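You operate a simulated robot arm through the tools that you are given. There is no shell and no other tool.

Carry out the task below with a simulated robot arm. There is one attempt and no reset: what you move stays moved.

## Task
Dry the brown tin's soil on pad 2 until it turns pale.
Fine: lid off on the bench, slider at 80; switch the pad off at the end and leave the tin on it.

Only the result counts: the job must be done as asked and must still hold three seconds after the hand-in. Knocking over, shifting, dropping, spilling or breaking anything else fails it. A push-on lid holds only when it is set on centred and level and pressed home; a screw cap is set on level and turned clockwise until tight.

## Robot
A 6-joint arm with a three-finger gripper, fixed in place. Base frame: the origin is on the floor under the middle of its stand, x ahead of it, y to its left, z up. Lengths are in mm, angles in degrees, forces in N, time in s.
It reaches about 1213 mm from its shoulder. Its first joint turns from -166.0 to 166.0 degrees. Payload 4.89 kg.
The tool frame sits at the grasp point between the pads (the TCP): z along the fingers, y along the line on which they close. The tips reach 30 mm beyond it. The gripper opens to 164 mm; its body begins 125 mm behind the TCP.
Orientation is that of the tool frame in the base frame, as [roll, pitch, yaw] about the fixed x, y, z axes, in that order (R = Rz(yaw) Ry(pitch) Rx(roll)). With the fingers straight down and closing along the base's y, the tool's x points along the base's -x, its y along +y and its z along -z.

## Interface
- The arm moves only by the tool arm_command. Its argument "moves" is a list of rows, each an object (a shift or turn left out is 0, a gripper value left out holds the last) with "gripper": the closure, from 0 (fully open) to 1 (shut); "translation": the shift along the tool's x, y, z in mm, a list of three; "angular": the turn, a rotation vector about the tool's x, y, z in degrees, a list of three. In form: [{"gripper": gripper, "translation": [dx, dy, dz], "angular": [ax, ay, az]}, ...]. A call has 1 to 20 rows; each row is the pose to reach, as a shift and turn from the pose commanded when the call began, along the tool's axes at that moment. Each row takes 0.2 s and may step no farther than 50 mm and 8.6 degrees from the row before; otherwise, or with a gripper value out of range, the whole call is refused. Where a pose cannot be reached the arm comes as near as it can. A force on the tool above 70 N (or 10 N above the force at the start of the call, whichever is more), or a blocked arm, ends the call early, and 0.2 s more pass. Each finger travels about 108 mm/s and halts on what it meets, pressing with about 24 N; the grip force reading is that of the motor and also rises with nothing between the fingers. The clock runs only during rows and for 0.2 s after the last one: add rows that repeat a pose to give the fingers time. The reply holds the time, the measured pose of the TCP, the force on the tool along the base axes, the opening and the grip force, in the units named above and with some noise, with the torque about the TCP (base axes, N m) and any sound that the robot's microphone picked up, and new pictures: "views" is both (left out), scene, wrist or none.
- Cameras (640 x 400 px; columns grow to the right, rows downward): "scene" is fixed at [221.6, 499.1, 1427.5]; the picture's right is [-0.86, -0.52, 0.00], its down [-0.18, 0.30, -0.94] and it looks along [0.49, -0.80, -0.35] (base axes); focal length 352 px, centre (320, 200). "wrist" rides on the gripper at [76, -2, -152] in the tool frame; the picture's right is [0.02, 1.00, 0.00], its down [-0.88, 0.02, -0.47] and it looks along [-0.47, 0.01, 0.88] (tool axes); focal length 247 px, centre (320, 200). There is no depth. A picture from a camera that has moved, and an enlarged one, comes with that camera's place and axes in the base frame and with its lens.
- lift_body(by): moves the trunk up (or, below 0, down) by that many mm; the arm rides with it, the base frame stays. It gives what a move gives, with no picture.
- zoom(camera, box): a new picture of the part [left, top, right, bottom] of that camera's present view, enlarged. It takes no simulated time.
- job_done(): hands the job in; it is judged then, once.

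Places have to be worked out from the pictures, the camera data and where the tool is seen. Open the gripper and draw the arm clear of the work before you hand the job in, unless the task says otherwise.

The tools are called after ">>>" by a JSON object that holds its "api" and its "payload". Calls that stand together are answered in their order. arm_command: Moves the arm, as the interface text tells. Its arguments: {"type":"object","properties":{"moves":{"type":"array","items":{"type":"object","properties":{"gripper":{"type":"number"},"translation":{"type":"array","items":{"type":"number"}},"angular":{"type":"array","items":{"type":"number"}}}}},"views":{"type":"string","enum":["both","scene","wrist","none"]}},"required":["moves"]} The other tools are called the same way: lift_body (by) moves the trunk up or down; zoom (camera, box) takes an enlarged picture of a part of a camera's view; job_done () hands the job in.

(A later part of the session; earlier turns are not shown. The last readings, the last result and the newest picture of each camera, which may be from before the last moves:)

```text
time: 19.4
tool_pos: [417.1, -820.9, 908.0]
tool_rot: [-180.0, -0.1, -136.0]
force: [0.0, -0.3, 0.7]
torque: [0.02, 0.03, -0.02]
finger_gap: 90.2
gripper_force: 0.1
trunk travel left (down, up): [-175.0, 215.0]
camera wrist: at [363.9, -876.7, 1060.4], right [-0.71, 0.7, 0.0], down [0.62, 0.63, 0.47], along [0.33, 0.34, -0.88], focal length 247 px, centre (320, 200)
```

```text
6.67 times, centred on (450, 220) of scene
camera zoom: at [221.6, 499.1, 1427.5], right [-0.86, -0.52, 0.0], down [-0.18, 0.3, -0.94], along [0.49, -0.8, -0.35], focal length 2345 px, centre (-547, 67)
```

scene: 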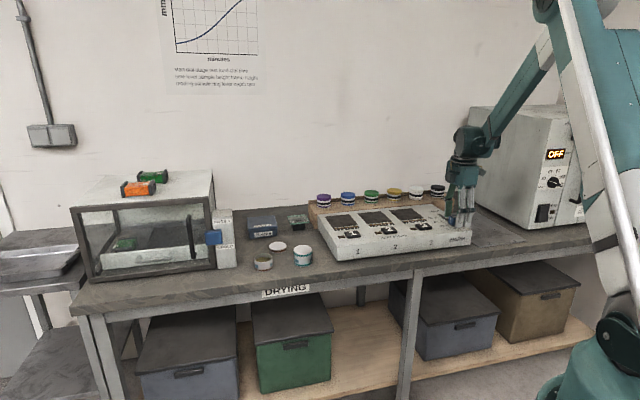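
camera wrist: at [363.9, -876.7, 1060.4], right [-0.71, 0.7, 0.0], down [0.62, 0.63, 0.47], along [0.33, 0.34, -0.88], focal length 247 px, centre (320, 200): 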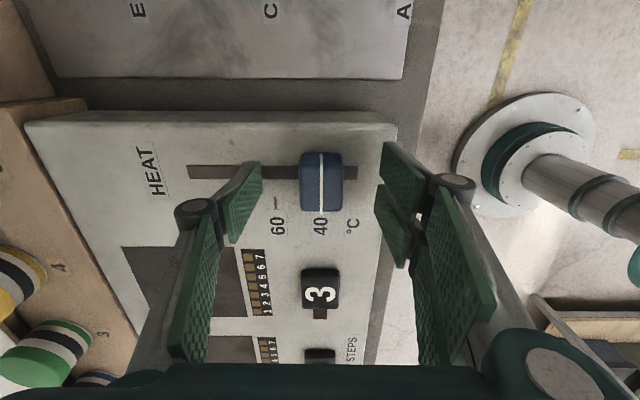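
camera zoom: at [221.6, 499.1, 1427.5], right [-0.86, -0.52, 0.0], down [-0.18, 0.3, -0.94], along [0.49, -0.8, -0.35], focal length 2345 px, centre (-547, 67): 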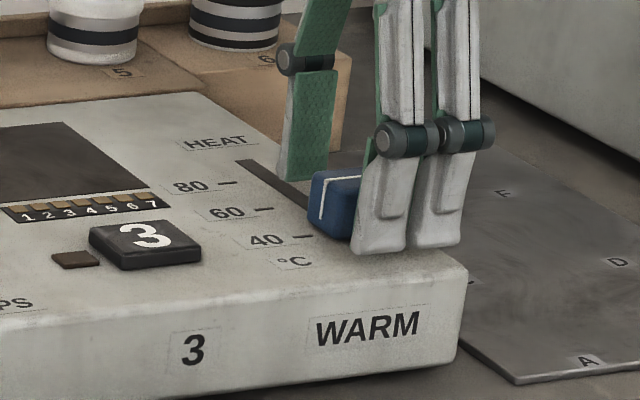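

The fingers straddle the knob with the tips a few mm above the panel. I'll rise 3 mm for margin and close on the knob.

>>> {"api": "arm_command", "payload": {"moves": [{"translation": [0, 0, -3], "gripper": 0.55}, {"translation": [0, 0, -3], "gripper": 0.7}, {"translation": [0, 0, -3], "gripper": 0.85}, {"translation": [0, 0, -3], "gripper": 0.9}, {"translation": [0, 0, -3], "gripper": 0.9}], "views": "both"}}

>>> {"api": "zoom", "payload": {"camera": "wrist", "box": [180, 80, 440, 250]}}

>>> {"api": "zoom", "payload": {"camera": "scene", "box": [410, 190, 490, 250]}}

```text
time: 20.6
tool_pos: [418.2, -822.2, 911.8]
tool_rot: [180.0, 0.0, -136.0]
force: [-0.8, 1.7, -1.4]
torque: [0.02, 0.09, 1.17]
finger_gap: 31.5
gripper_force: 44.9
trunk travel left (down, up): [-175.0, 215.0]
camera wrist: at [364.0, -876.6, 1063.3], right [-0.71, 0.7, 0.0], down [0.62, 0.63, 0.47], along [0.33, 0.34, -0.88], focal length 247 px, centre (320, 200)
```

scene: 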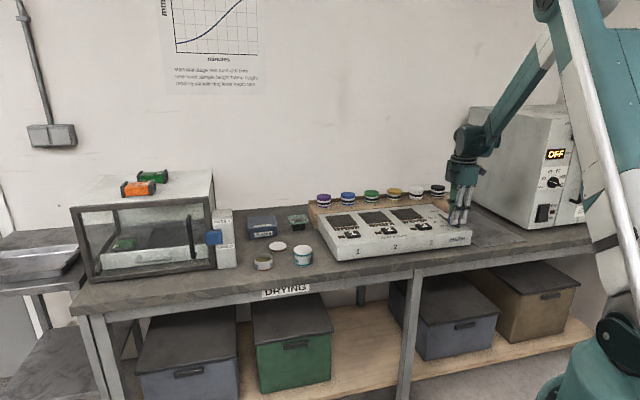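
wrist: 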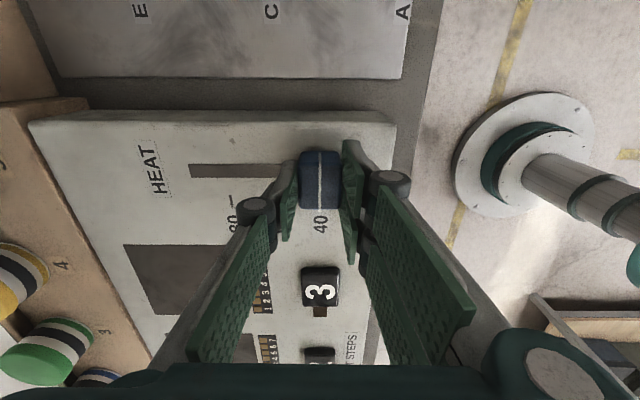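

```text
2.35 times, centred on (310, 165) of wrist
camera zoom: at [364.0, -876.6, 1063.3], right [-0.71, 0.7, 0.0], down [0.62, 0.63, 0.47], along [0.33, 0.34, -0.88], focal length 581 px, centre (344, 282)
```

zoom: 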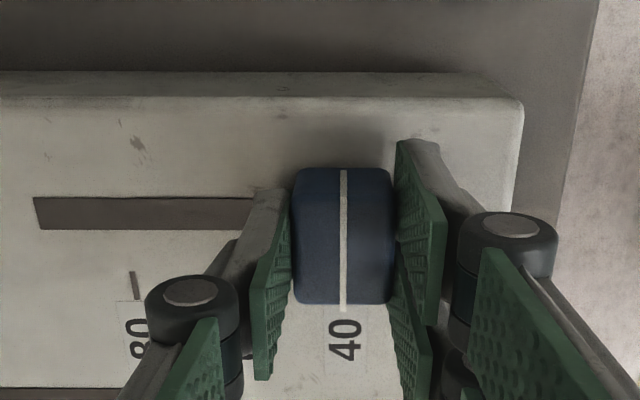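

```text
6.67 times, centred on (450, 220) of scene
camera zoom: at [221.6, 499.1, 1427.5], right [-0.86, -0.52, 0.0], down [-0.18, 0.3, -0.94], along [0.49, -0.8, -0.35], focal length 2345 px, centre (-547, 67)
```

zoom: 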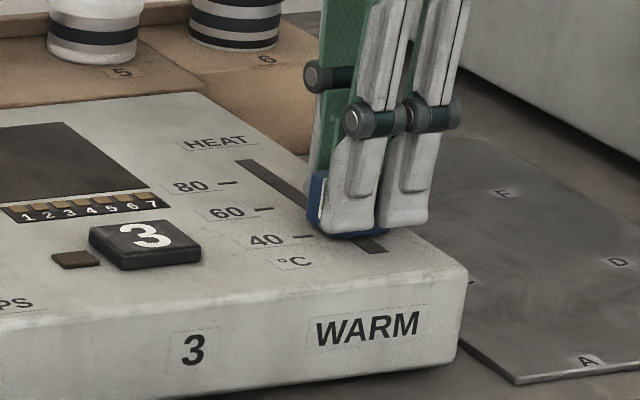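

The knob is held (gap 31.5 mm). I'll slide it 80 mm along tool -y toward the 80 mark in smooth steps.

>>> {"api": "arm_command", "payload": {"moves": [{"translation": [0, -10, 0]}, {"translation": [0, -20, 0]}, {"translation": [0, -30, 0]}, {"translation": [0, -40, 0]}, {"translation": [0, -50, 0]}, {"translation": [0, -60, 0]}, {"translation": [0, -70, 0]}, {"translation": [0, -78, 0]}, {"translation": [0, -80, 0]}, {"translation": [0, -80, 0]}], "views": "both"}}

>>> {"api": "zoom", "payload": {"camera": "wrist", "box": [220, 100, 440, 240]}}

>>> {"api": "zoom", "payload": {"camera": "scene", "box": [410, 190, 490, 250]}}

```text
time: 22.8
tool_pos: [474.3, -877.6, 912.2]
tool_rot: [-179.9, -0.1, -136.0]
force: [13.5, 27.8, -11.2]
torque: [0.86, -0.42, 1.08]
finger_gap: 31.3
gripper_force: 44.9
trunk travel left (down, up): [-175.0, 215.0]
camera wrist: at [420.2, -933.0, 1063.3], right [-0.71, 0.7, 0.0], down [0.62, 0.63, 0.47], along [0.33, 0.34, -0.88], focal length 247 px, centre (320, 200)
```

scene: 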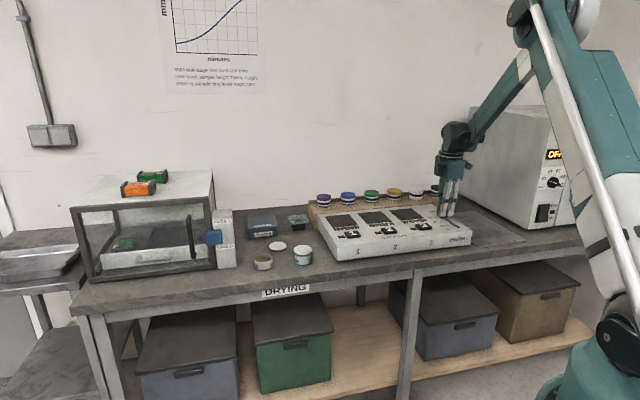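
wrist: 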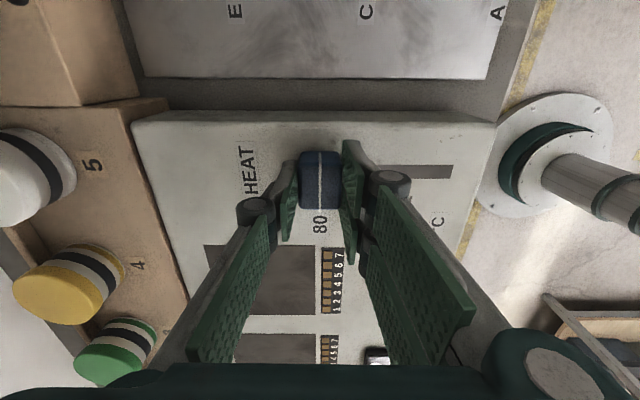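

```text
2.86 times, centred on (330, 170) of wrist
camera zoom: at [420.2, -933.0, 1063.3], right [-0.71, 0.7, 0.0], down [0.62, 0.63, 0.47], along [0.33, 0.34, -0.88], focal length 706 px, centre (291, 286)
```

zoom: 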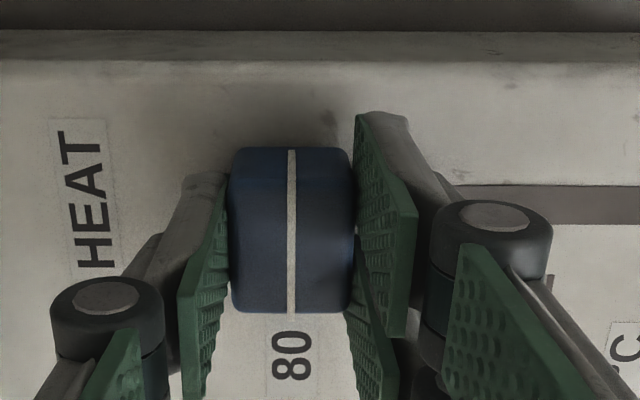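

```text
6.67 times, centred on (450, 220) of scene
camera zoom: at [221.6, 499.1, 1427.5], right [-0.86, -0.52, 0.0], down [-0.18, 0.3, -0.94], along [0.49, -0.8, -0.35], focal length 2345 px, centre (-547, 67)
```

zoom: 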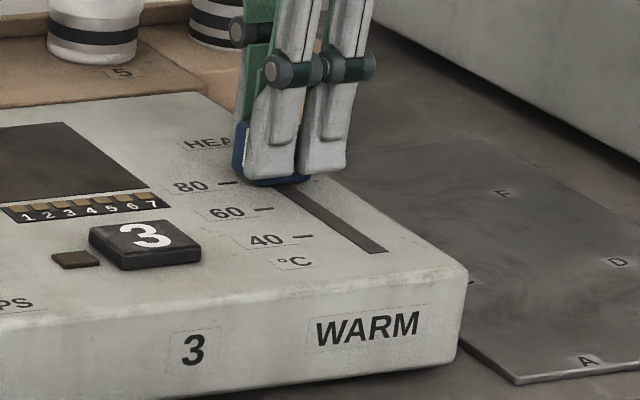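

The knob is now opposite the 80 mark. I'll release it, rise about 60 mm and check the pointer against the tick.

>>> {"api": "arm_command", "payload": {"moves": [{"translation": [0, -80, 0], "gripper": 0.6}, {"translation": [0, -80, 0], "gripper": 0.5}, {"translation": [0, -80, 0], "gripper": 0.5}, {"translation": [0, -80, -30]}, {"translation": [0, -80, -60]}, {"translation": [0, -80, -60]}], "views": "both"}}

```text
refused: row 1 steps farther than a row can; nothing moved
```

I mis-stated the shift as absolute; I'll redo it relative to the present pose.

>>> {"api": "arm_command", "payload": {"moves": [{"translation": [0, 0, 0], "gripper": 0.6}, {"translation": [0, 0, 0], "gripper": 0.5}, {"translation": [0, 0, 0], "gripper": 0.5}, {"translation": [0, 0, -30]}, {"translation": [0, 0, -60]}, {"translation": [0, 0, -60]}], "views": "both"}}

>>> {"api": "zoom", "payload": {"camera": "wrist", "box": [240, 80, 440, 220]}}

>>> {"api": "zoom", "payload": {"camera": "scene", "box": [410, 190, 490, 250]}}

```text
time: 24.2
tool_pos: [473.1, -877.5, 972.0]
tool_rot: [-179.9, 0.0, -136.1]
force: [0.6, -0.2, 0.3]
torque: [-0.04, -0.04, -0.01]
finger_gap: 82.0
gripper_force: 0.0
trunk travel left (down, up): [-175.0, 215.0]
camera wrist: at [419.9, -933.7, 1123.9], right [-0.71, 0.7, 0.0], down [0.62, 0.63, 0.47], along [0.33, 0.34, -0.88], focal length 247 px, centre (320, 200)
```

scene: 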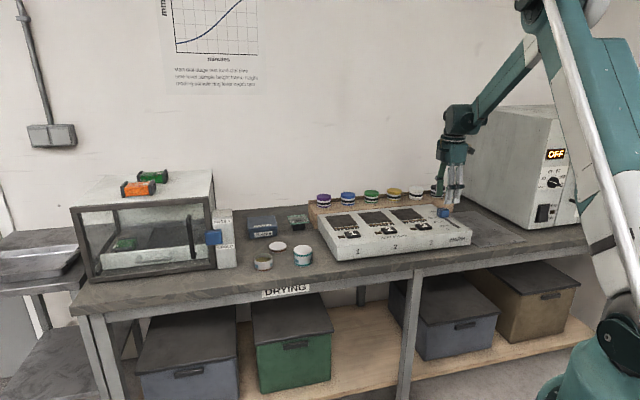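
wrist: 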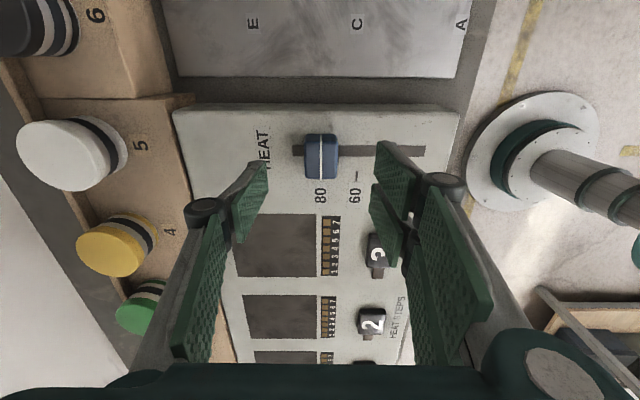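

```text
2.86 times, centred on (340, 150) of wrist
camera zoom: at [419.9, -933.7, 1123.9], right [-0.71, 0.7, 0.0], down [0.62, 0.63, 0.47], along [0.33, 0.34, -0.88], focal length 706 px, centre (263, 343)
```

zoom: 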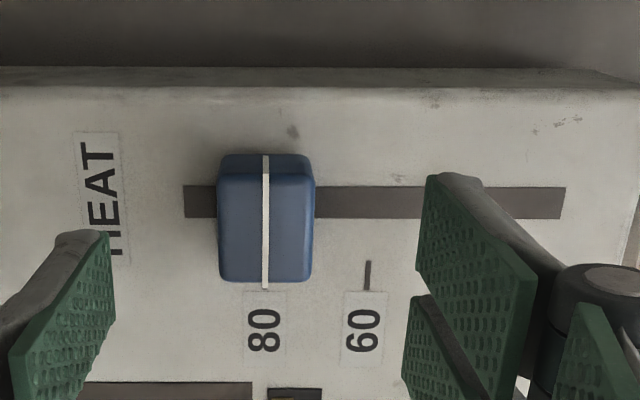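

```text
6.67 times, centred on (450, 220) of scene
camera zoom: at [221.6, 499.1, 1427.5], right [-0.86, -0.52, 0.0], down [-0.18, 0.3, -0.94], along [0.49, -0.8, -0.35], focal length 2345 px, centre (-547, 67)
```

zoom: 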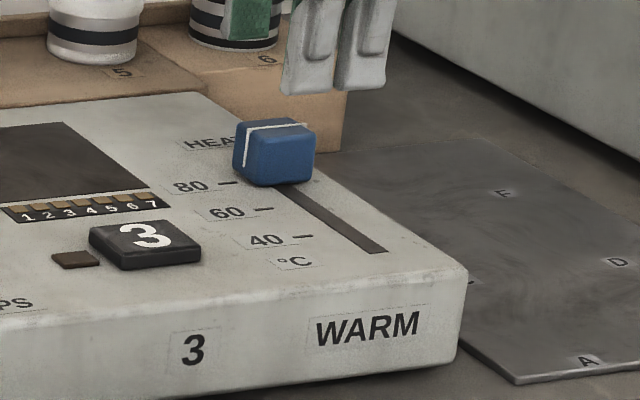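

The pointer line sits on the 80 mark to within about half a degree. Next I'll fly over pad 2 to locate it and key 2 precisely before fetching the tin.

>>> {"api": "arm_command", "payload": {"moves": [{"translation": [0, 0, -28]}, {"translation": [-45, -9, -28]}, {"translation": [-90, -18, -28]}, {"translation": [-135, -27, -28]}, {"translation": [-180, -36, -28]}, {"translation": [-225, -45, -28]}, {"translation": [-257, -54, -28]}, {"translation": [-257, -54, -28]}], "views": "both"}}

>>> {"api": "zoom", "payload": {"camera": "wrist", "box": [200, 70, 440, 220]}}

>>> {"api": "zoom", "payload": {"camera": "scene", "box": [310, 150, 450, 260]}}

```text
time: 26.0
tool_pos: [697.6, -737.8, 999.2]
tool_rot: [-180.0, 0.0, -136.1]
force: [0.0, -0.1, -0.6]
torque: [-0.04, 0.07, 0.01]
finger_gap: 82.0
gripper_force: 0.2
trunk travel left (down, up): [-175.0, 215.0]
camera wrist: at [642.8, -793.6, 1150.1], right [-0.71, 0.7, 0.0], down [0.62, 0.63, 0.47], along [0.33, 0.34, -0.88], focal length 247 px, centre (320, 200)
```

scene: 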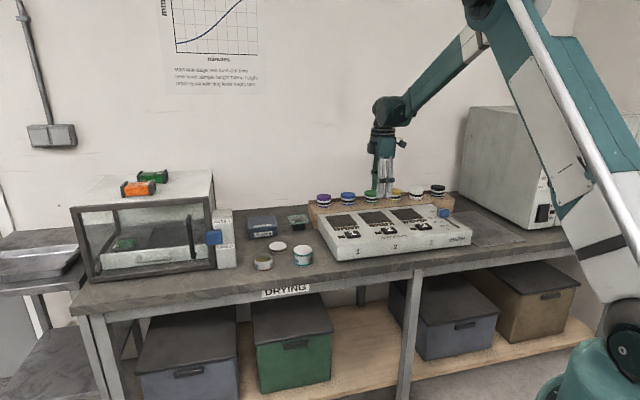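
wrist: 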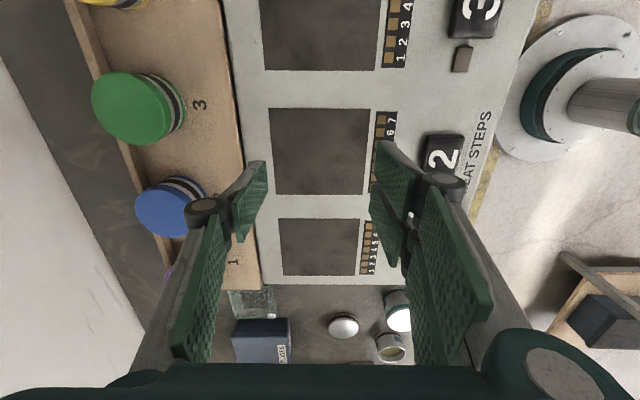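

```text
2.67 times, centred on (320, 145) of wrist
camera zoom: at [642.8, -793.6, 1150.1], right [-0.71, 0.7, 0.0], down [0.62, 0.63, 0.47], along [0.33, 0.34, -0.88], focal length 659 px, centre (320, 347)
```

zoom: 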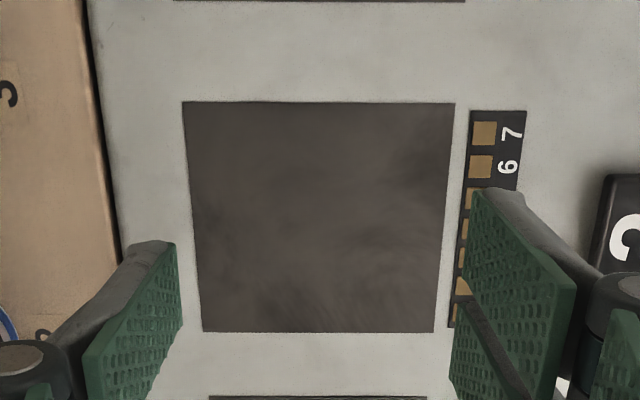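

```text
3.64 times, centred on (380, 205) of scene
camera zoom: at [221.6, 499.1, 1427.5], right [-0.86, -0.52, 0.0], down [-0.18, 0.3, -0.94], along [0.49, -0.8, -0.35], focal length 1279 px, centre (102, 182)
```

zoom: 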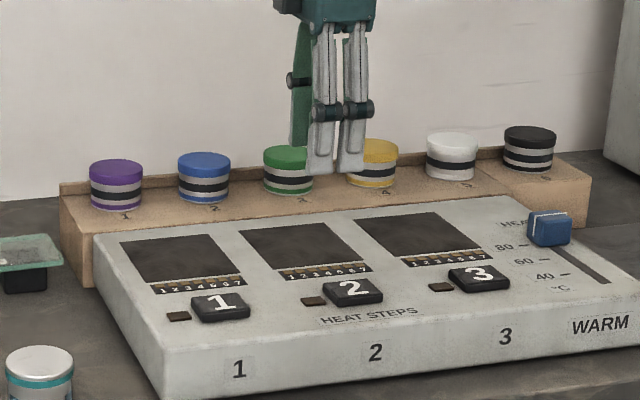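

Pad 2 spans about 100 mm with its centre near (706, -730), and key 2 lies about 136 mm in front of it, so the tin won't obstruct the key. I'll now go back over the brown tin.

>>> {"api": "arm_command", "payload": {"moves": [{"translation": [-43, 15.5, 0], "gripper": 0.4}, {"translation": [-86, 31, 0]}, {"translation": [-129, 46.5, 0]}, {"translation": [-172, 62, 0]}, {"translation": [-215, 77.5, 0]}, {"translation": [-258, 93, 0]}, {"translation": [-301, 108.5, 0]}, {"translation": [-344, 124, 0]}, {"translation": [-387, 139.5, 0]}, {"translation": [-430, 155, 0]}, {"translation": [-471.8, 170.1, 10]}, {"translation": [-471.8, 170.1, 50]}, {"translation": [-471.8, 170.1, 90]}, {"translation": [-471.8, 170.1, 90]}], "views": "both"}}

>>> {"api": "zoom", "payload": {"camera": "wrist", "box": [220, 80, 420, 220]}}

>>> {"api": "zoom", "payload": {"camera": "scene", "box": [220, 200, 330, 280]}}

```text
time: 29.0
tool_pos: [917.3, -288.5, 909.1]
tool_rot: [180.0, 0.0, -136.0]
force: [0.4, -0.5, -0.8]
torque: [-0.02, 0.02, -0.02]
finger_gap: 98.2
gripper_force: 0.0
trunk travel left (down, up): [-175.0, 215.0]
camera wrist: at [863.4, -343.9, 1060.7], right [-0.71, 0.7, 0.0], down [0.62, 0.63, 0.47], along [0.33, 0.34, -0.88], focal length 247 px, centre (320, 200)
```

scene: 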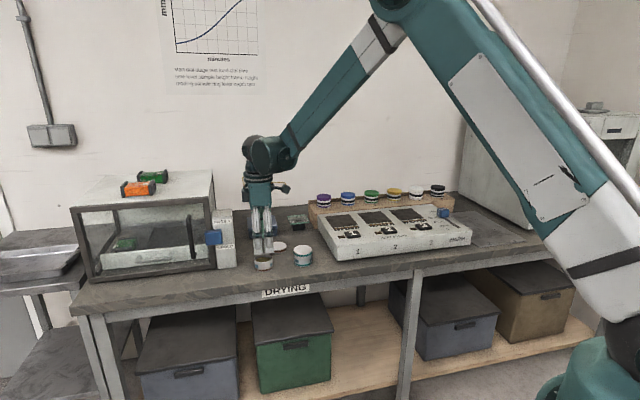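
wrist: 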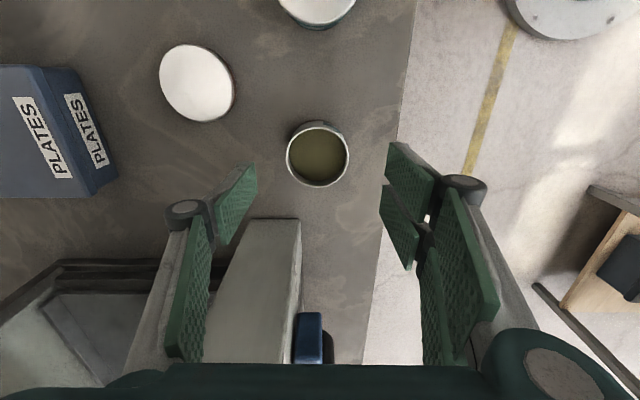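

```text
2.86 times, centred on (320, 150) of wrist
camera zoom: at [863.4, -343.9, 1060.7], right [-0.71, 0.7, 0.0], down [0.62, 0.63, 0.47], along [0.33, 0.34, -0.88], focal length 706 px, centre (320, 343)
```

zoom: 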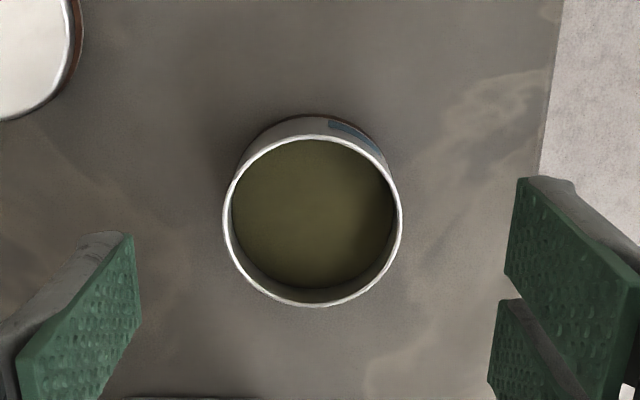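

```text
5.00 times, centred on (275, 240) of scene
camera zoom: at [221.6, 499.1, 1427.5], right [-0.86, -0.52, 0.0], down [-0.18, 0.3, -0.94], along [0.49, -0.8, -0.35], focal length 1759 px, centre (545, 0)
```

zoom: 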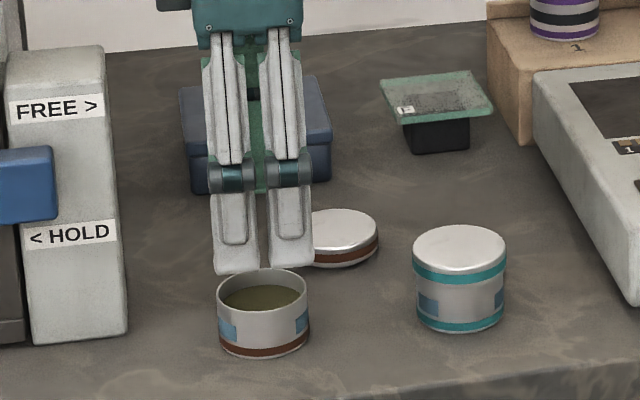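

The tin's rim is centred about (+2.5, -2.5) mm from the TCP in tool axes. I'll shift onto it and lower to TCP z≈838, where the tips are a few mm above the bench.

>>> {"api": "arm_command", "payload": {"moves": [{"translation": [2.5, -2.5, 15]}, {"translation": [2.5, -2.5, 40]}, {"translation": [2.5, -2.5, 60]}, {"translation": [2.5, -2.5, 71]}, {"translation": [2.5, -2.5, 71]}], "views": "both"}}

>>> {"api": "zoom", "payload": {"camera": "wrist", "box": [200, 100, 440, 260]}}

>>> {"api": "zoom", "payload": {"camera": "scene", "box": [220, 200, 330, 280]}}

```text
time: 30.2
tool_pos: [916.9, -292.3, 840.0]
tool_rot: [-180.0, 0.0, -136.0]
force: [1.0, -0.6, -0.3]
torque: [0.0, 0.05, -0.03]
finger_gap: 98.1
gripper_force: 0.1
trunk travel left (down, up): [-175.0, 215.0]
camera wrist: at [863.2, -347.2, 990.2], right [-0.71, 0.7, 0.0], down [0.62, 0.63, 0.47], along [0.33, 0.34, -0.88], focal length 247 px, centre (320, 200)
```

scene: 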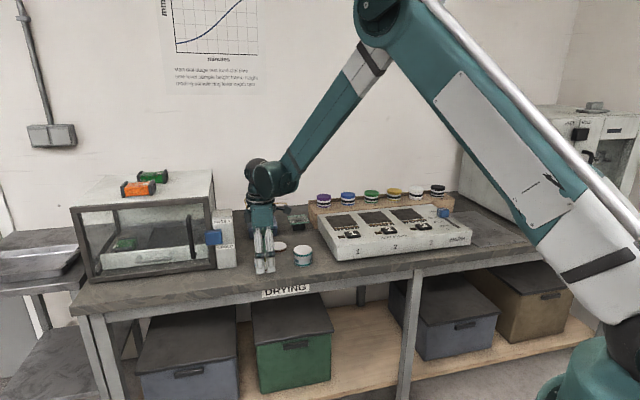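
wrist: 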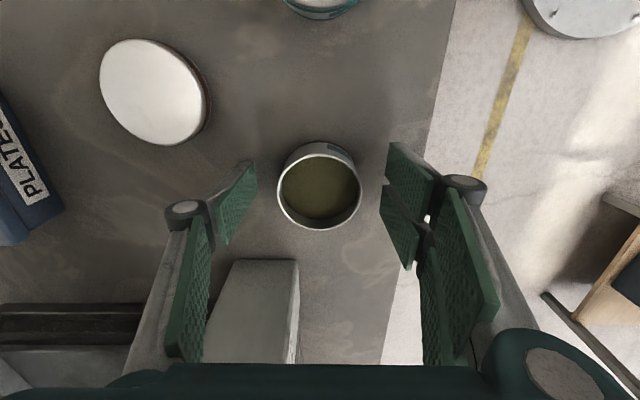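

```text
2.50 times, centred on (320, 180) of wrist
camera zoom: at [863.2, -347.2, 990.2], right [-0.71, 0.7, 0.0], down [0.62, 0.63, 0.47], along [0.33, 0.34, -0.88], focal length 617 px, centre (320, 250)
```

zoom: 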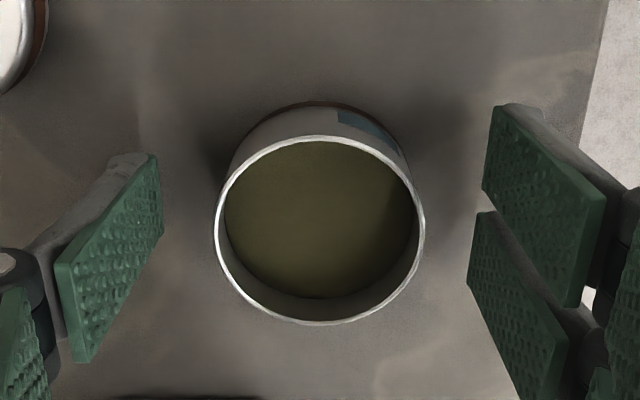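

```text
5.00 times, centred on (275, 240) of scene
camera zoom: at [221.6, 499.1, 1427.5], right [-0.86, -0.52, 0.0], down [-0.18, 0.3, -0.94], along [0.49, -0.8, -0.35], focal length 1759 px, centre (545, 0)
```

zoom: 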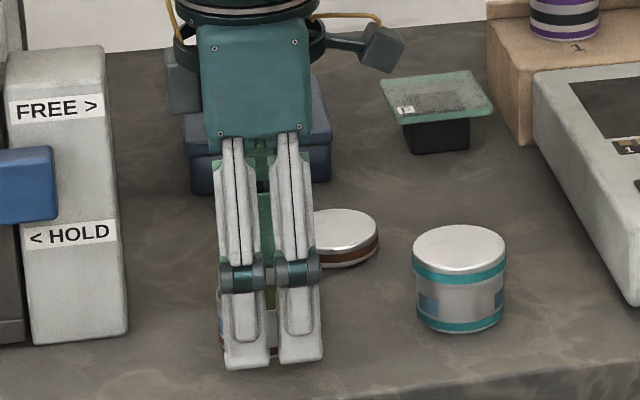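

The tin is centred between the fingers. I'll close on its body.

>>> {"api": "arm_command", "payload": {"moves": [{"translation": [0.5, 0, 0], "gripper": 0.5}, {"translation": [0.5, 0, 0], "gripper": 0.6}, {"translation": [0.5, 0, 0], "gripper": 0.7}, {"translation": [0.5, 0, 0], "gripper": 0.75}, {"translation": [0.5, 0, 0], "gripper": 0.75}], "views": "wrist"}}

>>> {"api": "zoom", "payload": {"camera": "wrist", "box": [200, 100, 440, 260]}}

```text
time: 31.4
tool_pos: [916.9, -291.9, 838.2]
tool_rot: [-180.0, 0.1, -136.0]
force: [0.3, 0.6, -0.3]
torque: [-0.01, -0.02, 0.0]
finger_gap: 57.8
gripper_force: 24.0
trunk travel left (down, up): [-175.0, 215.0]
camera wrist: at [862.8, -347.5, 990.2], right [-0.71, 0.7, 0.0], down [0.62, 0.63, 0.47], along [0.33, 0.34, -0.88], focal length 247 px, centre (320, 200)
```

wrist: 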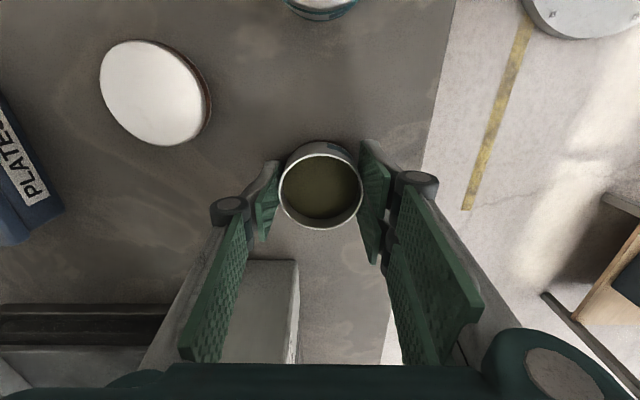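

```text
2.50 times, centred on (320, 180) of wrist
camera zoom: at [862.8, -347.5, 990.2], right [-0.71, 0.7, 0.0], down [0.62, 0.63, 0.47], along [0.33, 0.34, -0.88], focal length 617 px, centre (320, 250)
```

zoom: 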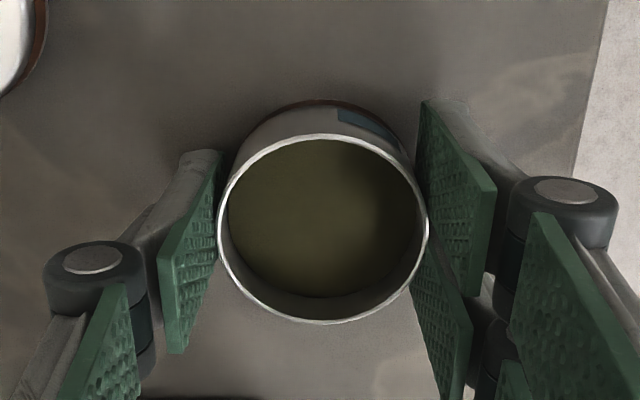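

The tin body is held (gap 57.8 mm, 24 N). I'll lift it gently straight up and check that it hangs level.

>>> {"api": "arm_command", "payload": {"moves": [{"translation": [0, 0, -3]}, {"translation": [0, 0, -9]}, {"translation": [0, 0, -20]}, {"translation": [0, 0, -35]}, {"translation": [0, 0, -55]}, {"translation": [0, 0, -75]}, {"translation": [0, 0, -95]}, {"translation": [0, 0, -115]}, {"translation": [0, 0, -135]}, {"translation": [0, 0, -148]}, {"translation": [0, 0, -153]}, {"translation": [0, 0, -153]}], "views": "both"}}

>>> {"api": "zoom", "payload": {"camera": "scene", "box": [200, 140, 340, 280]}}

```text
time: 34.0
tool_pos: [916.8, -294.2, 990.6]
tool_rot: [-180.0, 0.0, -135.9]
force: [-0.6, 0.3, -1.7]
torque: [-0.03, -0.05, 0.01]
finger_gap: 58.3
gripper_force: 23.9
trunk travel left (down, up): [-175.0, 215.0]
camera wrist: at [862.9, -348.7, 1143.3], right [-0.71, 0.7, 0.0], down [0.62, 0.63, 0.47], along [0.33, 0.34, -0.88], focal length 247 px, centre (320, 200)
```

scene: 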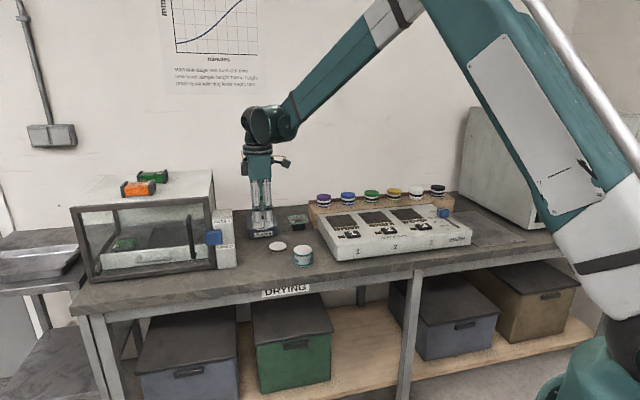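
wrist: 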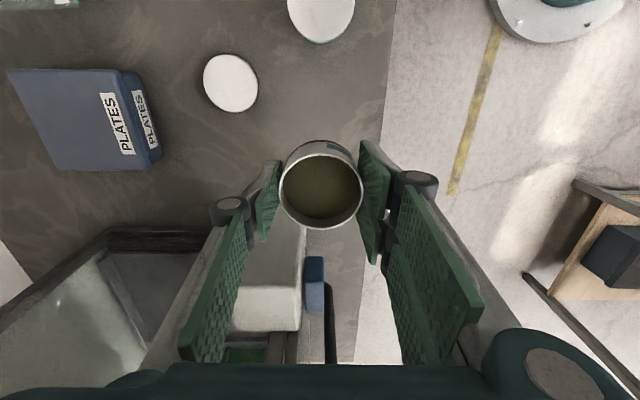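

```text
2.86 times, centred on (270, 210) of scene
camera zoom: at [221.6, 499.1, 1427.5], right [-0.86, -0.52, 0.0], down [-0.18, 0.3, -0.94], along [0.49, -0.8, -0.35], focal length 1005 px, centre (463, 171)
```

zoom: 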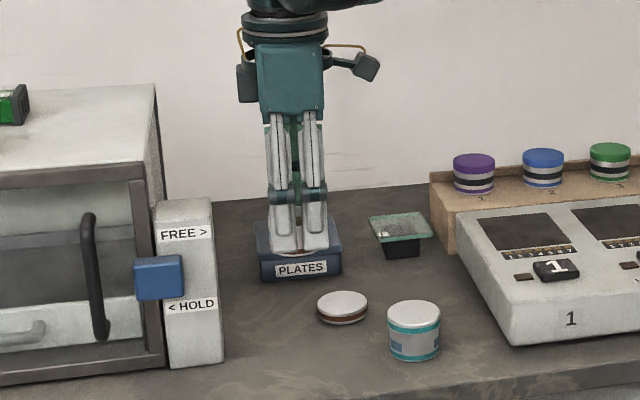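

The tin hangs level with nothing spilled. I'll carry it smoothly to above pad 2 at (706, -730), z≈1000.

>>> {"api": "arm_command", "payload": {"moves": [{"translation": [12, -4.4, -5]}, {"translation": [36, -13.2, -10]}, {"translation": [64, -23.5, -10]}, {"translation": [94, -34.5, -10]}, {"translation": [124, -45.5, -10]}, {"translation": [154, -56.6, -10]}, {"translation": [184, -67.6, -10]}, {"translation": [214, -78.6, -10]}, {"translation": [244, -89.6, -10]}, {"translation": [274, -100.6, -10]}, {"translation": [304, -111.6, -10]}, {"translation": [334, -122.7, -10]}, {"translation": [364, -133.7, -10]}, {"translation": [394, -144.7, -10]}, {"translation": [420, -154.3, -10]}, {"translation": [440, -161.6, -10]}, {"translation": [451, -165.6, -10]}, {"translation": [454.7, -167, -10]}, {"translation": [454.7, -167, -10]}], "views": "both"}}

>>> {"api": "zoom", "payload": {"camera": "scene", "box": [310, 130, 450, 260]}}

>>> {"api": "zoom", "payload": {"camera": "wrist", "box": [200, 70, 440, 240]}}

```text
time: 38.0
tool_pos: [704.4, -729.6, 1000.6]
tool_rot: [-180.0, 0.0, -136.0]
force: [0.4, -0.4, 0.2]
torque: [0.02, -0.01, 0.0]
finger_gap: 57.7
gripper_force: 24.0
trunk travel left (down, up): [-175.0, 215.0]
camera wrist: at [651.3, -784.3, 1153.0], right [-0.71, 0.7, 0.0], down [0.62, 0.63, 0.47], along [0.33, 0.34, -0.88], focal length 247 px, centre (320, 200)
```

scene: 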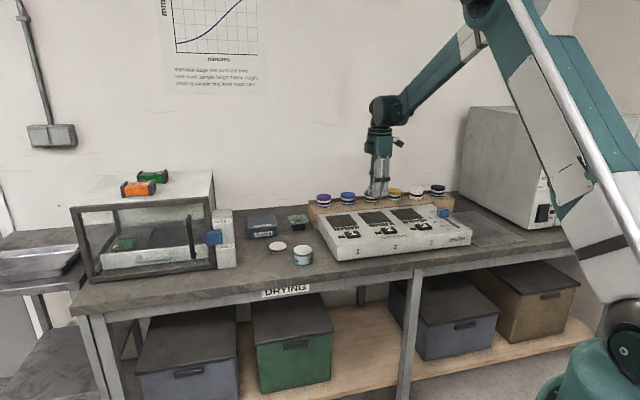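
wrist: 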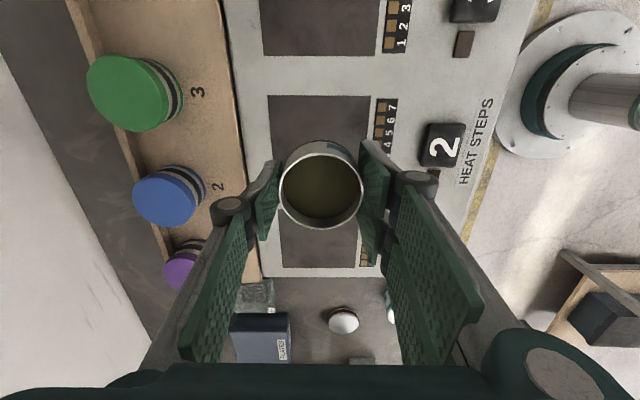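

```text
3.08 times, centred on (380, 195) of scene
camera zoom: at [221.6, 499.1, 1427.5], right [-0.86, -0.52, 0.0], down [-0.18, 0.3, -0.94], along [0.49, -0.8, -0.35], focal length 1082 px, centre (135, 215)
```

zoom: 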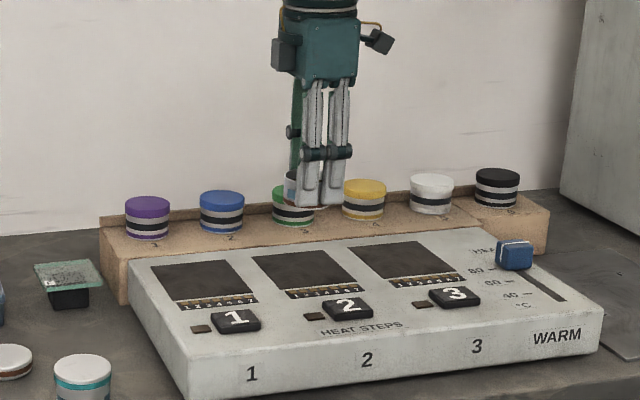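

```text
2.35 times, centred on (320, 155) of wrist
camera zoom: at [651.3, -784.3, 1153.0], right [-0.71, 0.7, 0.0], down [0.62, 0.63, 0.47], along [0.33, 0.34, -0.88], focal length 581 px, centre (320, 306)
```

zoom: 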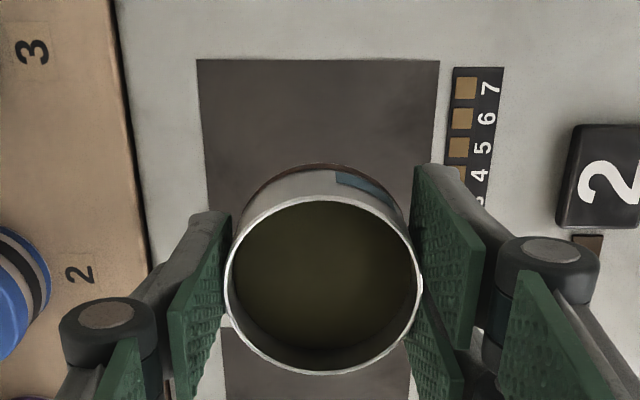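

The tin is over the middle of pad 2. I'll lower to about TCP z≈925, then feel for contact in small steps.

>>> {"api": "arm_command", "payload": {"moves": [{"translation": [0, -1.5, 15]}, {"translation": [0, -1.5, 35]}, {"translation": [0, -1.5, 55]}, {"translation": [0, -1.5, 70]}, {"translation": [0, -1.5, 75]}, {"translation": [0, -1.5, 75]}], "views": "both"}}

>>> {"api": "zoom", "payload": {"camera": "scene", "box": [330, 160, 450, 250]}}

>>> {"api": "zoom", "payload": {"camera": "wrist", "box": [200, 70, 440, 240]}}

```text
time: 39.4
tool_pos: [706.7, -730.8, 925.8]
tool_rot: [180.0, 0.0, -136.0]
force: [-0.1, -0.5, -2.0]
torque: [0.0, 0.03, 0.0]
finger_gap: 57.7
gripper_force: 23.8
trunk travel left (down, up): [-175.0, 215.0]
camera wrist: at [652.6, -785.4, 1078.0], right [-0.71, 0.7, 0.0], down [0.62, 0.63, 0.47], along [0.33, 0.34, -0.88], focal length 247 px, centre (320, 200)
```

scene: 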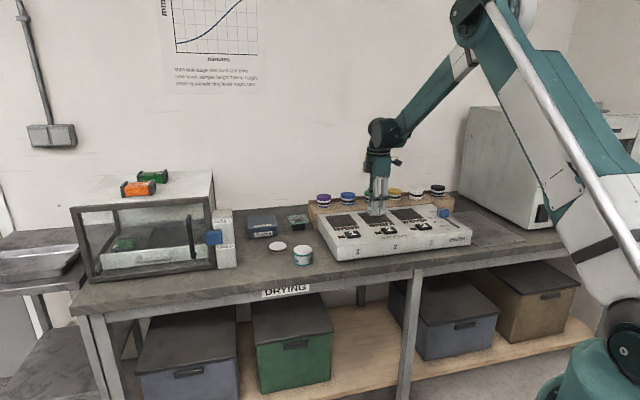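
wrist: 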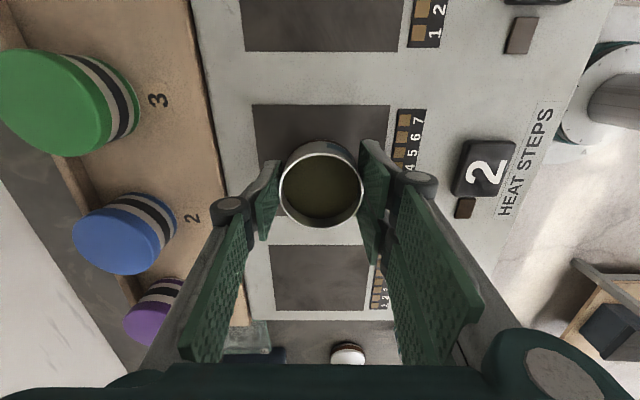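

```text
4.44 times, centred on (390, 205) of scene
camera zoom: at [221.6, 499.1, 1427.5], right [-0.86, -0.52, 0.0], down [-0.18, 0.3, -0.94], along [0.49, -0.8, -0.35], focal length 1564 px, centre (9, 178)
```

zoom: 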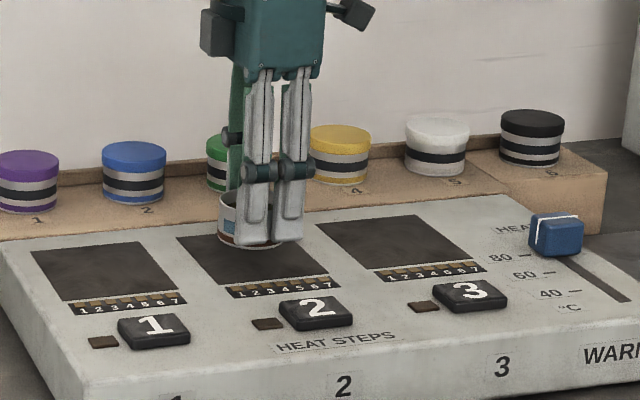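

```text
2.35 times, centred on (320, 155) of wrist
camera zoom: at [652.6, -785.4, 1078.0], right [-0.71, 0.7, 0.0], down [0.62, 0.63, 0.47], along [0.33, 0.34, -0.88], focal length 581 px, centre (320, 306)
```

zoom: 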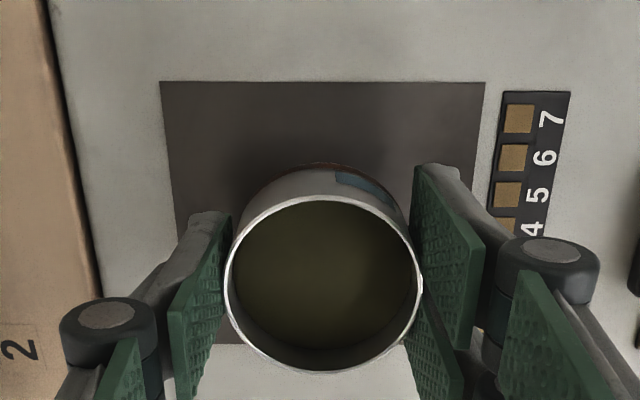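

The tin is over the pad's centre with the pad about 15 mm below. Stepping down while reading the force.

>>> {"api": "arm_command", "payload": {"moves": [{"translation": [0, 0, 4]}, {"translation": [0, 0, 8]}, {"translation": [0, 0, 11]}, {"translation": [0, 0, 11]}], "views": "none"}}

>>> {"api": "zoom", "payload": {"camera": "scene", "box": [350, 170, 430, 230]}}

```text
time: 40.4
tool_pos: [705.6, -729.3, 913.3]
tool_rot: [179.9, -0.1, -136.0]
force: [-0.2, 1.1, -1.6]
torque: [0.03, -0.02, 0.01]
finger_gap: 57.7
gripper_force: 24.4
trunk travel left (down, up): [-175.0, 215.0]
```

```text
6.67 times, centred on (390, 200) of scene
camera zoom: at [221.6, 499.1, 1427.5], right [-0.86, -0.52, 0.0], down [-0.18, 0.3, -0.94], along [0.49, -0.8, -0.35], focal length 2345 px, centre (-147, 200)
```

zoom: 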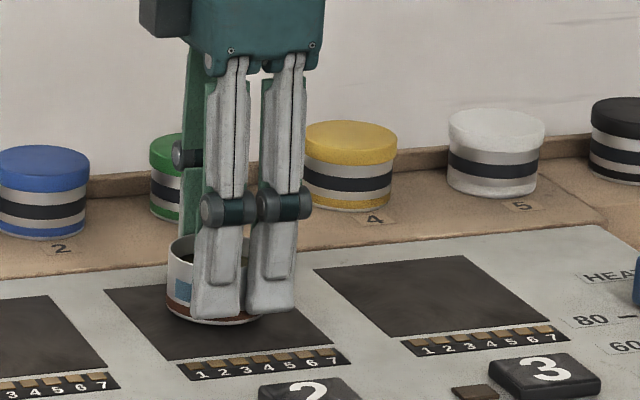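

No contact yet at z≈914; the tin bottom looks very close to the pad. Continuing in 1.5 mm steps.

>>> {"api": "arm_command", "payload": {"moves": [{"translation": [0, 0, 1.5]}, {"translation": [0, 0, 3]}, {"translation": [0, 0, 3]}], "views": "none"}}

```text
time: 41.2
tool_pos: [706.1, -730.3, 911.1]
tool_rot: [-179.9, 0.1, -136.1]
force: [-0.8, -0.4, -1.6]
torque: [-0.05, 0.0, 0.03]
finger_gap: 57.5
gripper_force: 24.1
trunk travel left (down, up): [-175.0, 215.0]
```

Still free at z≈911; another 2 mm.

>>> {"api": "arm_command", "payload": {"moves": [{"translation": [0, 0, 1]}, {"translation": [0, 0, 2]}, {"translation": [0, 0, 2]}], "views": "none"}}

```text
time: 42.0
tool_pos: [705.3, -730.5, 910.9]
tool_rot: [179.9, 0.0, -136.0]
force: [-0.5, 0.5, -1.1]
torque: [-0.02, 0.0, -0.03]
finger_gap: 57.5
gripper_force: 24.1
trunk travel left (down, up): [-175.0, 215.0]
```

Still no contact force; stepping 2 mm further.

>>> {"api": "arm_command", "payload": {"moves": [{"translation": [0, 0, 1]}, {"translation": [0, 0, 2]}, {"translation": [0, 0, 2]}], "views": "none"}}

>>> {"api": "zoom", "payload": {"camera": "scene", "box": [350, 170, 430, 230]}}

```text
time: 42.8
tool_pos: [706.0, -728.7, 907.7]
tool_rot: [180.0, 0.0, -136.0]
force: [-0.4, -1.1, -0.7]
torque: [0.03, 0.04, 0.0]
finger_gap: 57.5
gripper_force: 24.3
trunk travel left (down, up): [-175.0, 215.0]
```

```text
6.67 times, centred on (390, 200) of scene
camera zoom: at [221.6, 499.1, 1427.5], right [-0.86, -0.52, 0.0], down [-0.18, 0.3, -0.94], along [0.49, -0.8, -0.35], focal length 2345 px, centre (-147, 200)
```

zoom: 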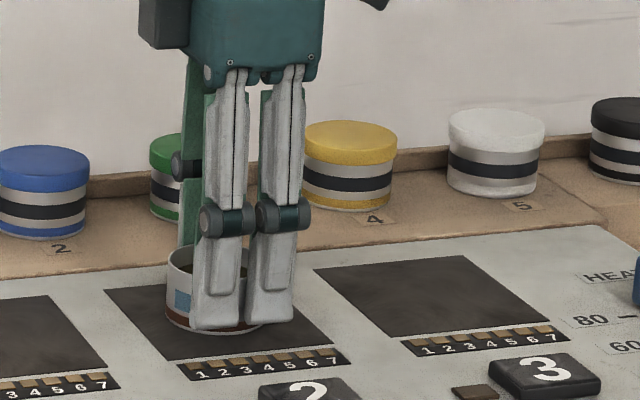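

Still free; stepping 2 mm more.

>>> {"api": "arm_command", "payload": {"moves": [{"translation": [0, 0, 1]}, {"translation": [0, 0, 2]}, {"translation": [0, 0, 2]}], "views": "none"}}

```text
time: 43.6
tool_pos: [706.4, -729.9, 907.1]
tool_rot: [179.9, -0.1, -136.0]
force: [3.3, -1.5, 17.3]
torque: [0.0, -0.14, -0.11]
finger_gap: 57.5
gripper_force: 24.0
trunk travel left (down, up): [-175.0, 215.0]
```

The tin touched the pad (17 N at z≈907). I'll ease off, open to about 76 mm and rise straight up.

>>> {"api": "arm_command", "payload": {"moves": [{"translation": [0, 0, -0.8]}, {"translation": [0, 0, -0.8], "gripper": 0.6}, {"translation": [0, 0, -0.8], "gripper": 0.54}, {"translation": [0, 0, -0.8], "gripper": 0.54}, {"translation": [0, 0, -15]}, {"translation": [0, 0, -40]}, {"translation": [0, 0, -70]}, {"translation": [0, 0, -90]}, {"translation": [0, 0, -90]}], "views": "both"}}

>>> {"api": "zoom", "payload": {"camera": "scene", "box": [330, 160, 450, 250]}}

>>> {"api": "zoom", "payload": {"camera": "wrist", "box": [200, 70, 520, 270]}}

```text
time: 45.6
tool_pos: [706.6, -729.5, 996.3]
tool_rot: [-180.0, 0.0, -136.0]
force: [-0.9, 0.4, 1.8]
torque: [-0.01, -0.05, 0.0]
finger_gap: 75.3
gripper_force: 0.0
trunk travel left (down, up): [-175.0, 215.0]
camera wrist: at [653.0, -785.2, 1148.4], right [-0.71, 0.7, 0.0], down [0.62, 0.63, 0.47], along [0.33, 0.34, -0.88], focal length 247 px, centre (320, 200)
```

scene: 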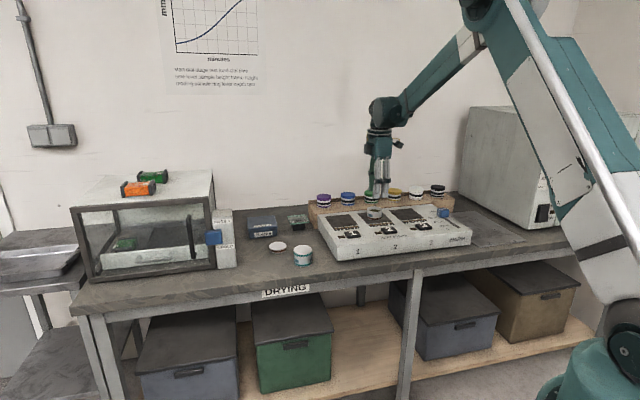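
wrist: 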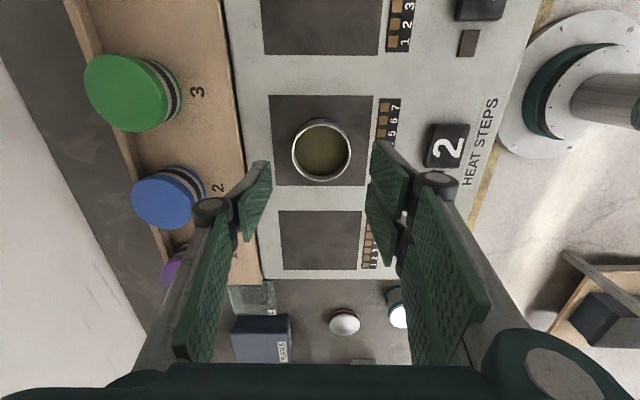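

```text
4.44 times, centred on (390, 205) of scene
camera zoom: at [221.6, 499.1, 1427.5], right [-0.86, -0.52, 0.0], down [-0.18, 0.3, -0.94], along [0.49, -0.8, -0.35], focal length 1564 px, centre (9, 178)
```

zoom: 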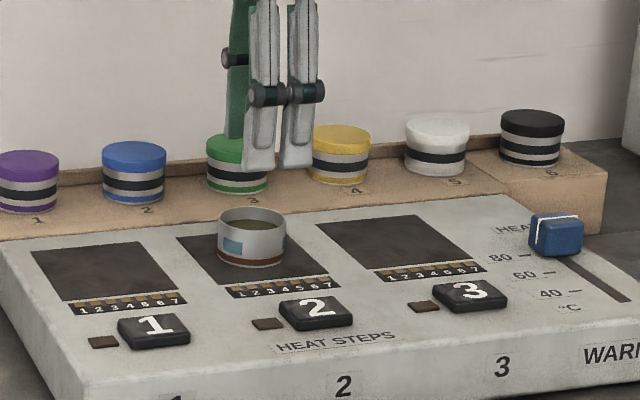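

```text
2.00 times, centred on (360, 170) of wrist
camera zoom: at [653.0, -785.2, 1148.4], right [-0.71, 0.7, 0.0], down [0.62, 0.63, 0.47], along [0.33, 0.34, -0.88], focal length 494 px, centre (240, 260)
```

zoom: 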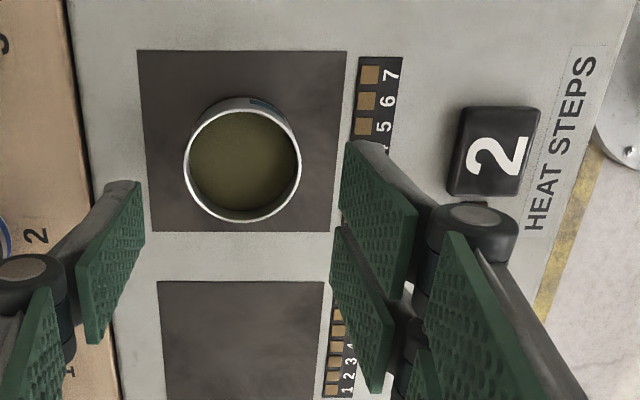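

The tin stands in the middle of pad 2, and the slider is still at 80. Next I'll close the fingers and move over key 2, about (+2, +137) mm in tool axes, stopping above it.

>>> {"api": "arm_command", "payload": {"moves": [{"translation": [0, 20, 0], "gripper": 0.8}, {"translation": [1, 60, 0], "gripper": 1}, {"translation": [2, 100, 0]}, {"translation": [2, 137, 0]}, {"translation": [2, 137, 30]}, {"translation": [2, 137, 55]}, {"translation": [2, 137, 62]}, {"translation": [2, 137, 62]}], "views": "both"}}

>>> {"api": "zoom", "payload": {"camera": "scene", "box": [340, 180, 440, 250]}}

>>> {"api": "zoom", "payload": {"camera": "wrist", "box": [140, 100, 460, 300]}}

```text
time: 47.4
tool_pos: [609.9, -632.9, 934.0]
tool_rot: [-180.0, 0.0, -136.0]
force: [1.0, -0.8, -0.8]
torque: [0.05, 0.06, 0.0]
finger_gap: 0.0
gripper_force: 24.4
trunk travel left (down, up): [-175.0, 215.0]
camera wrist: at [556.2, -688.4, 1086.5], right [-0.71, 0.7, 0.0], down [0.62, 0.63, 0.47], along [0.33, 0.34, -0.88], focal length 247 px, centre (320, 200)
```

scene: 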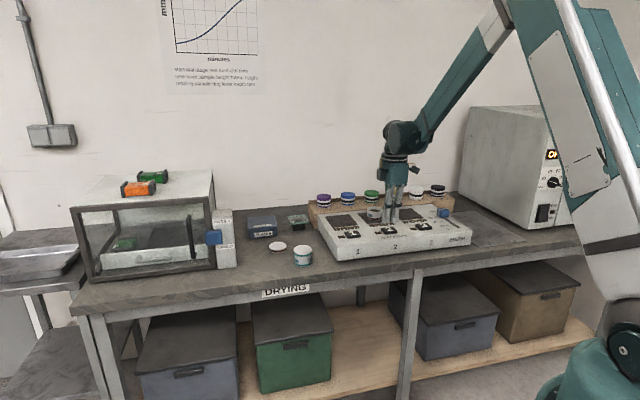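
wrist: 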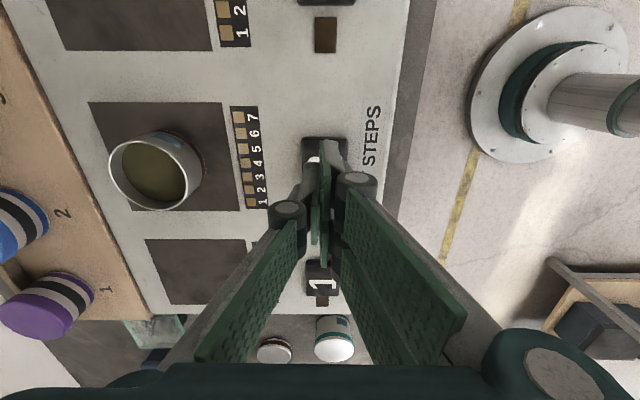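

```text
5.71 times, centred on (390, 215) of scene
camera zoom: at [221.6, 499.1, 1427.5], right [-0.86, -0.52, 0.0], down [-0.18, 0.3, -0.94], along [0.49, -0.8, -0.35], focal length 2010 px, centre (-80, 114)
```

zoom: 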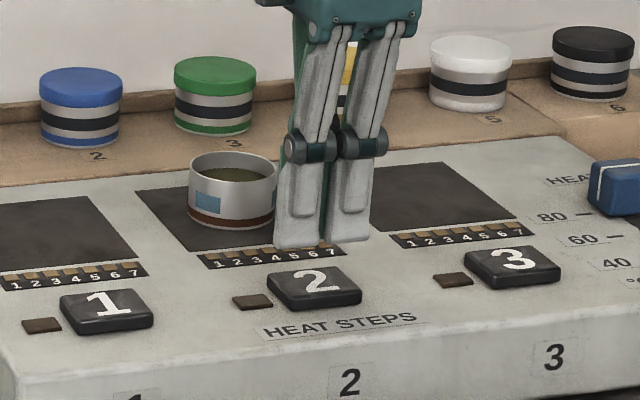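

```text
2.00 times, centred on (300, 200) of wrist
camera zoom: at [556.2, -688.4, 1086.5], right [-0.71, 0.7, 0.0], down [0.62, 0.63, 0.47], along [0.33, 0.34, -0.88], focal length 494 px, centre (360, 200)
```

zoom: 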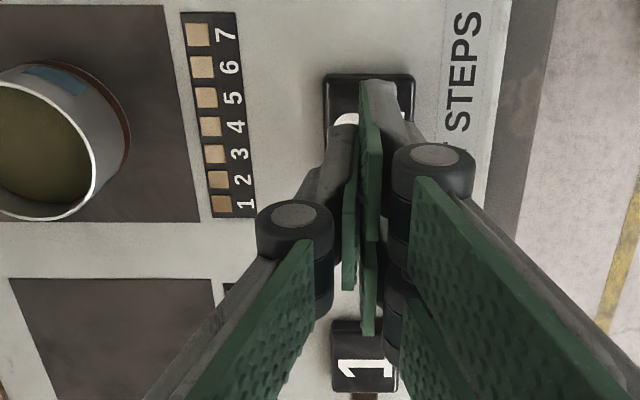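

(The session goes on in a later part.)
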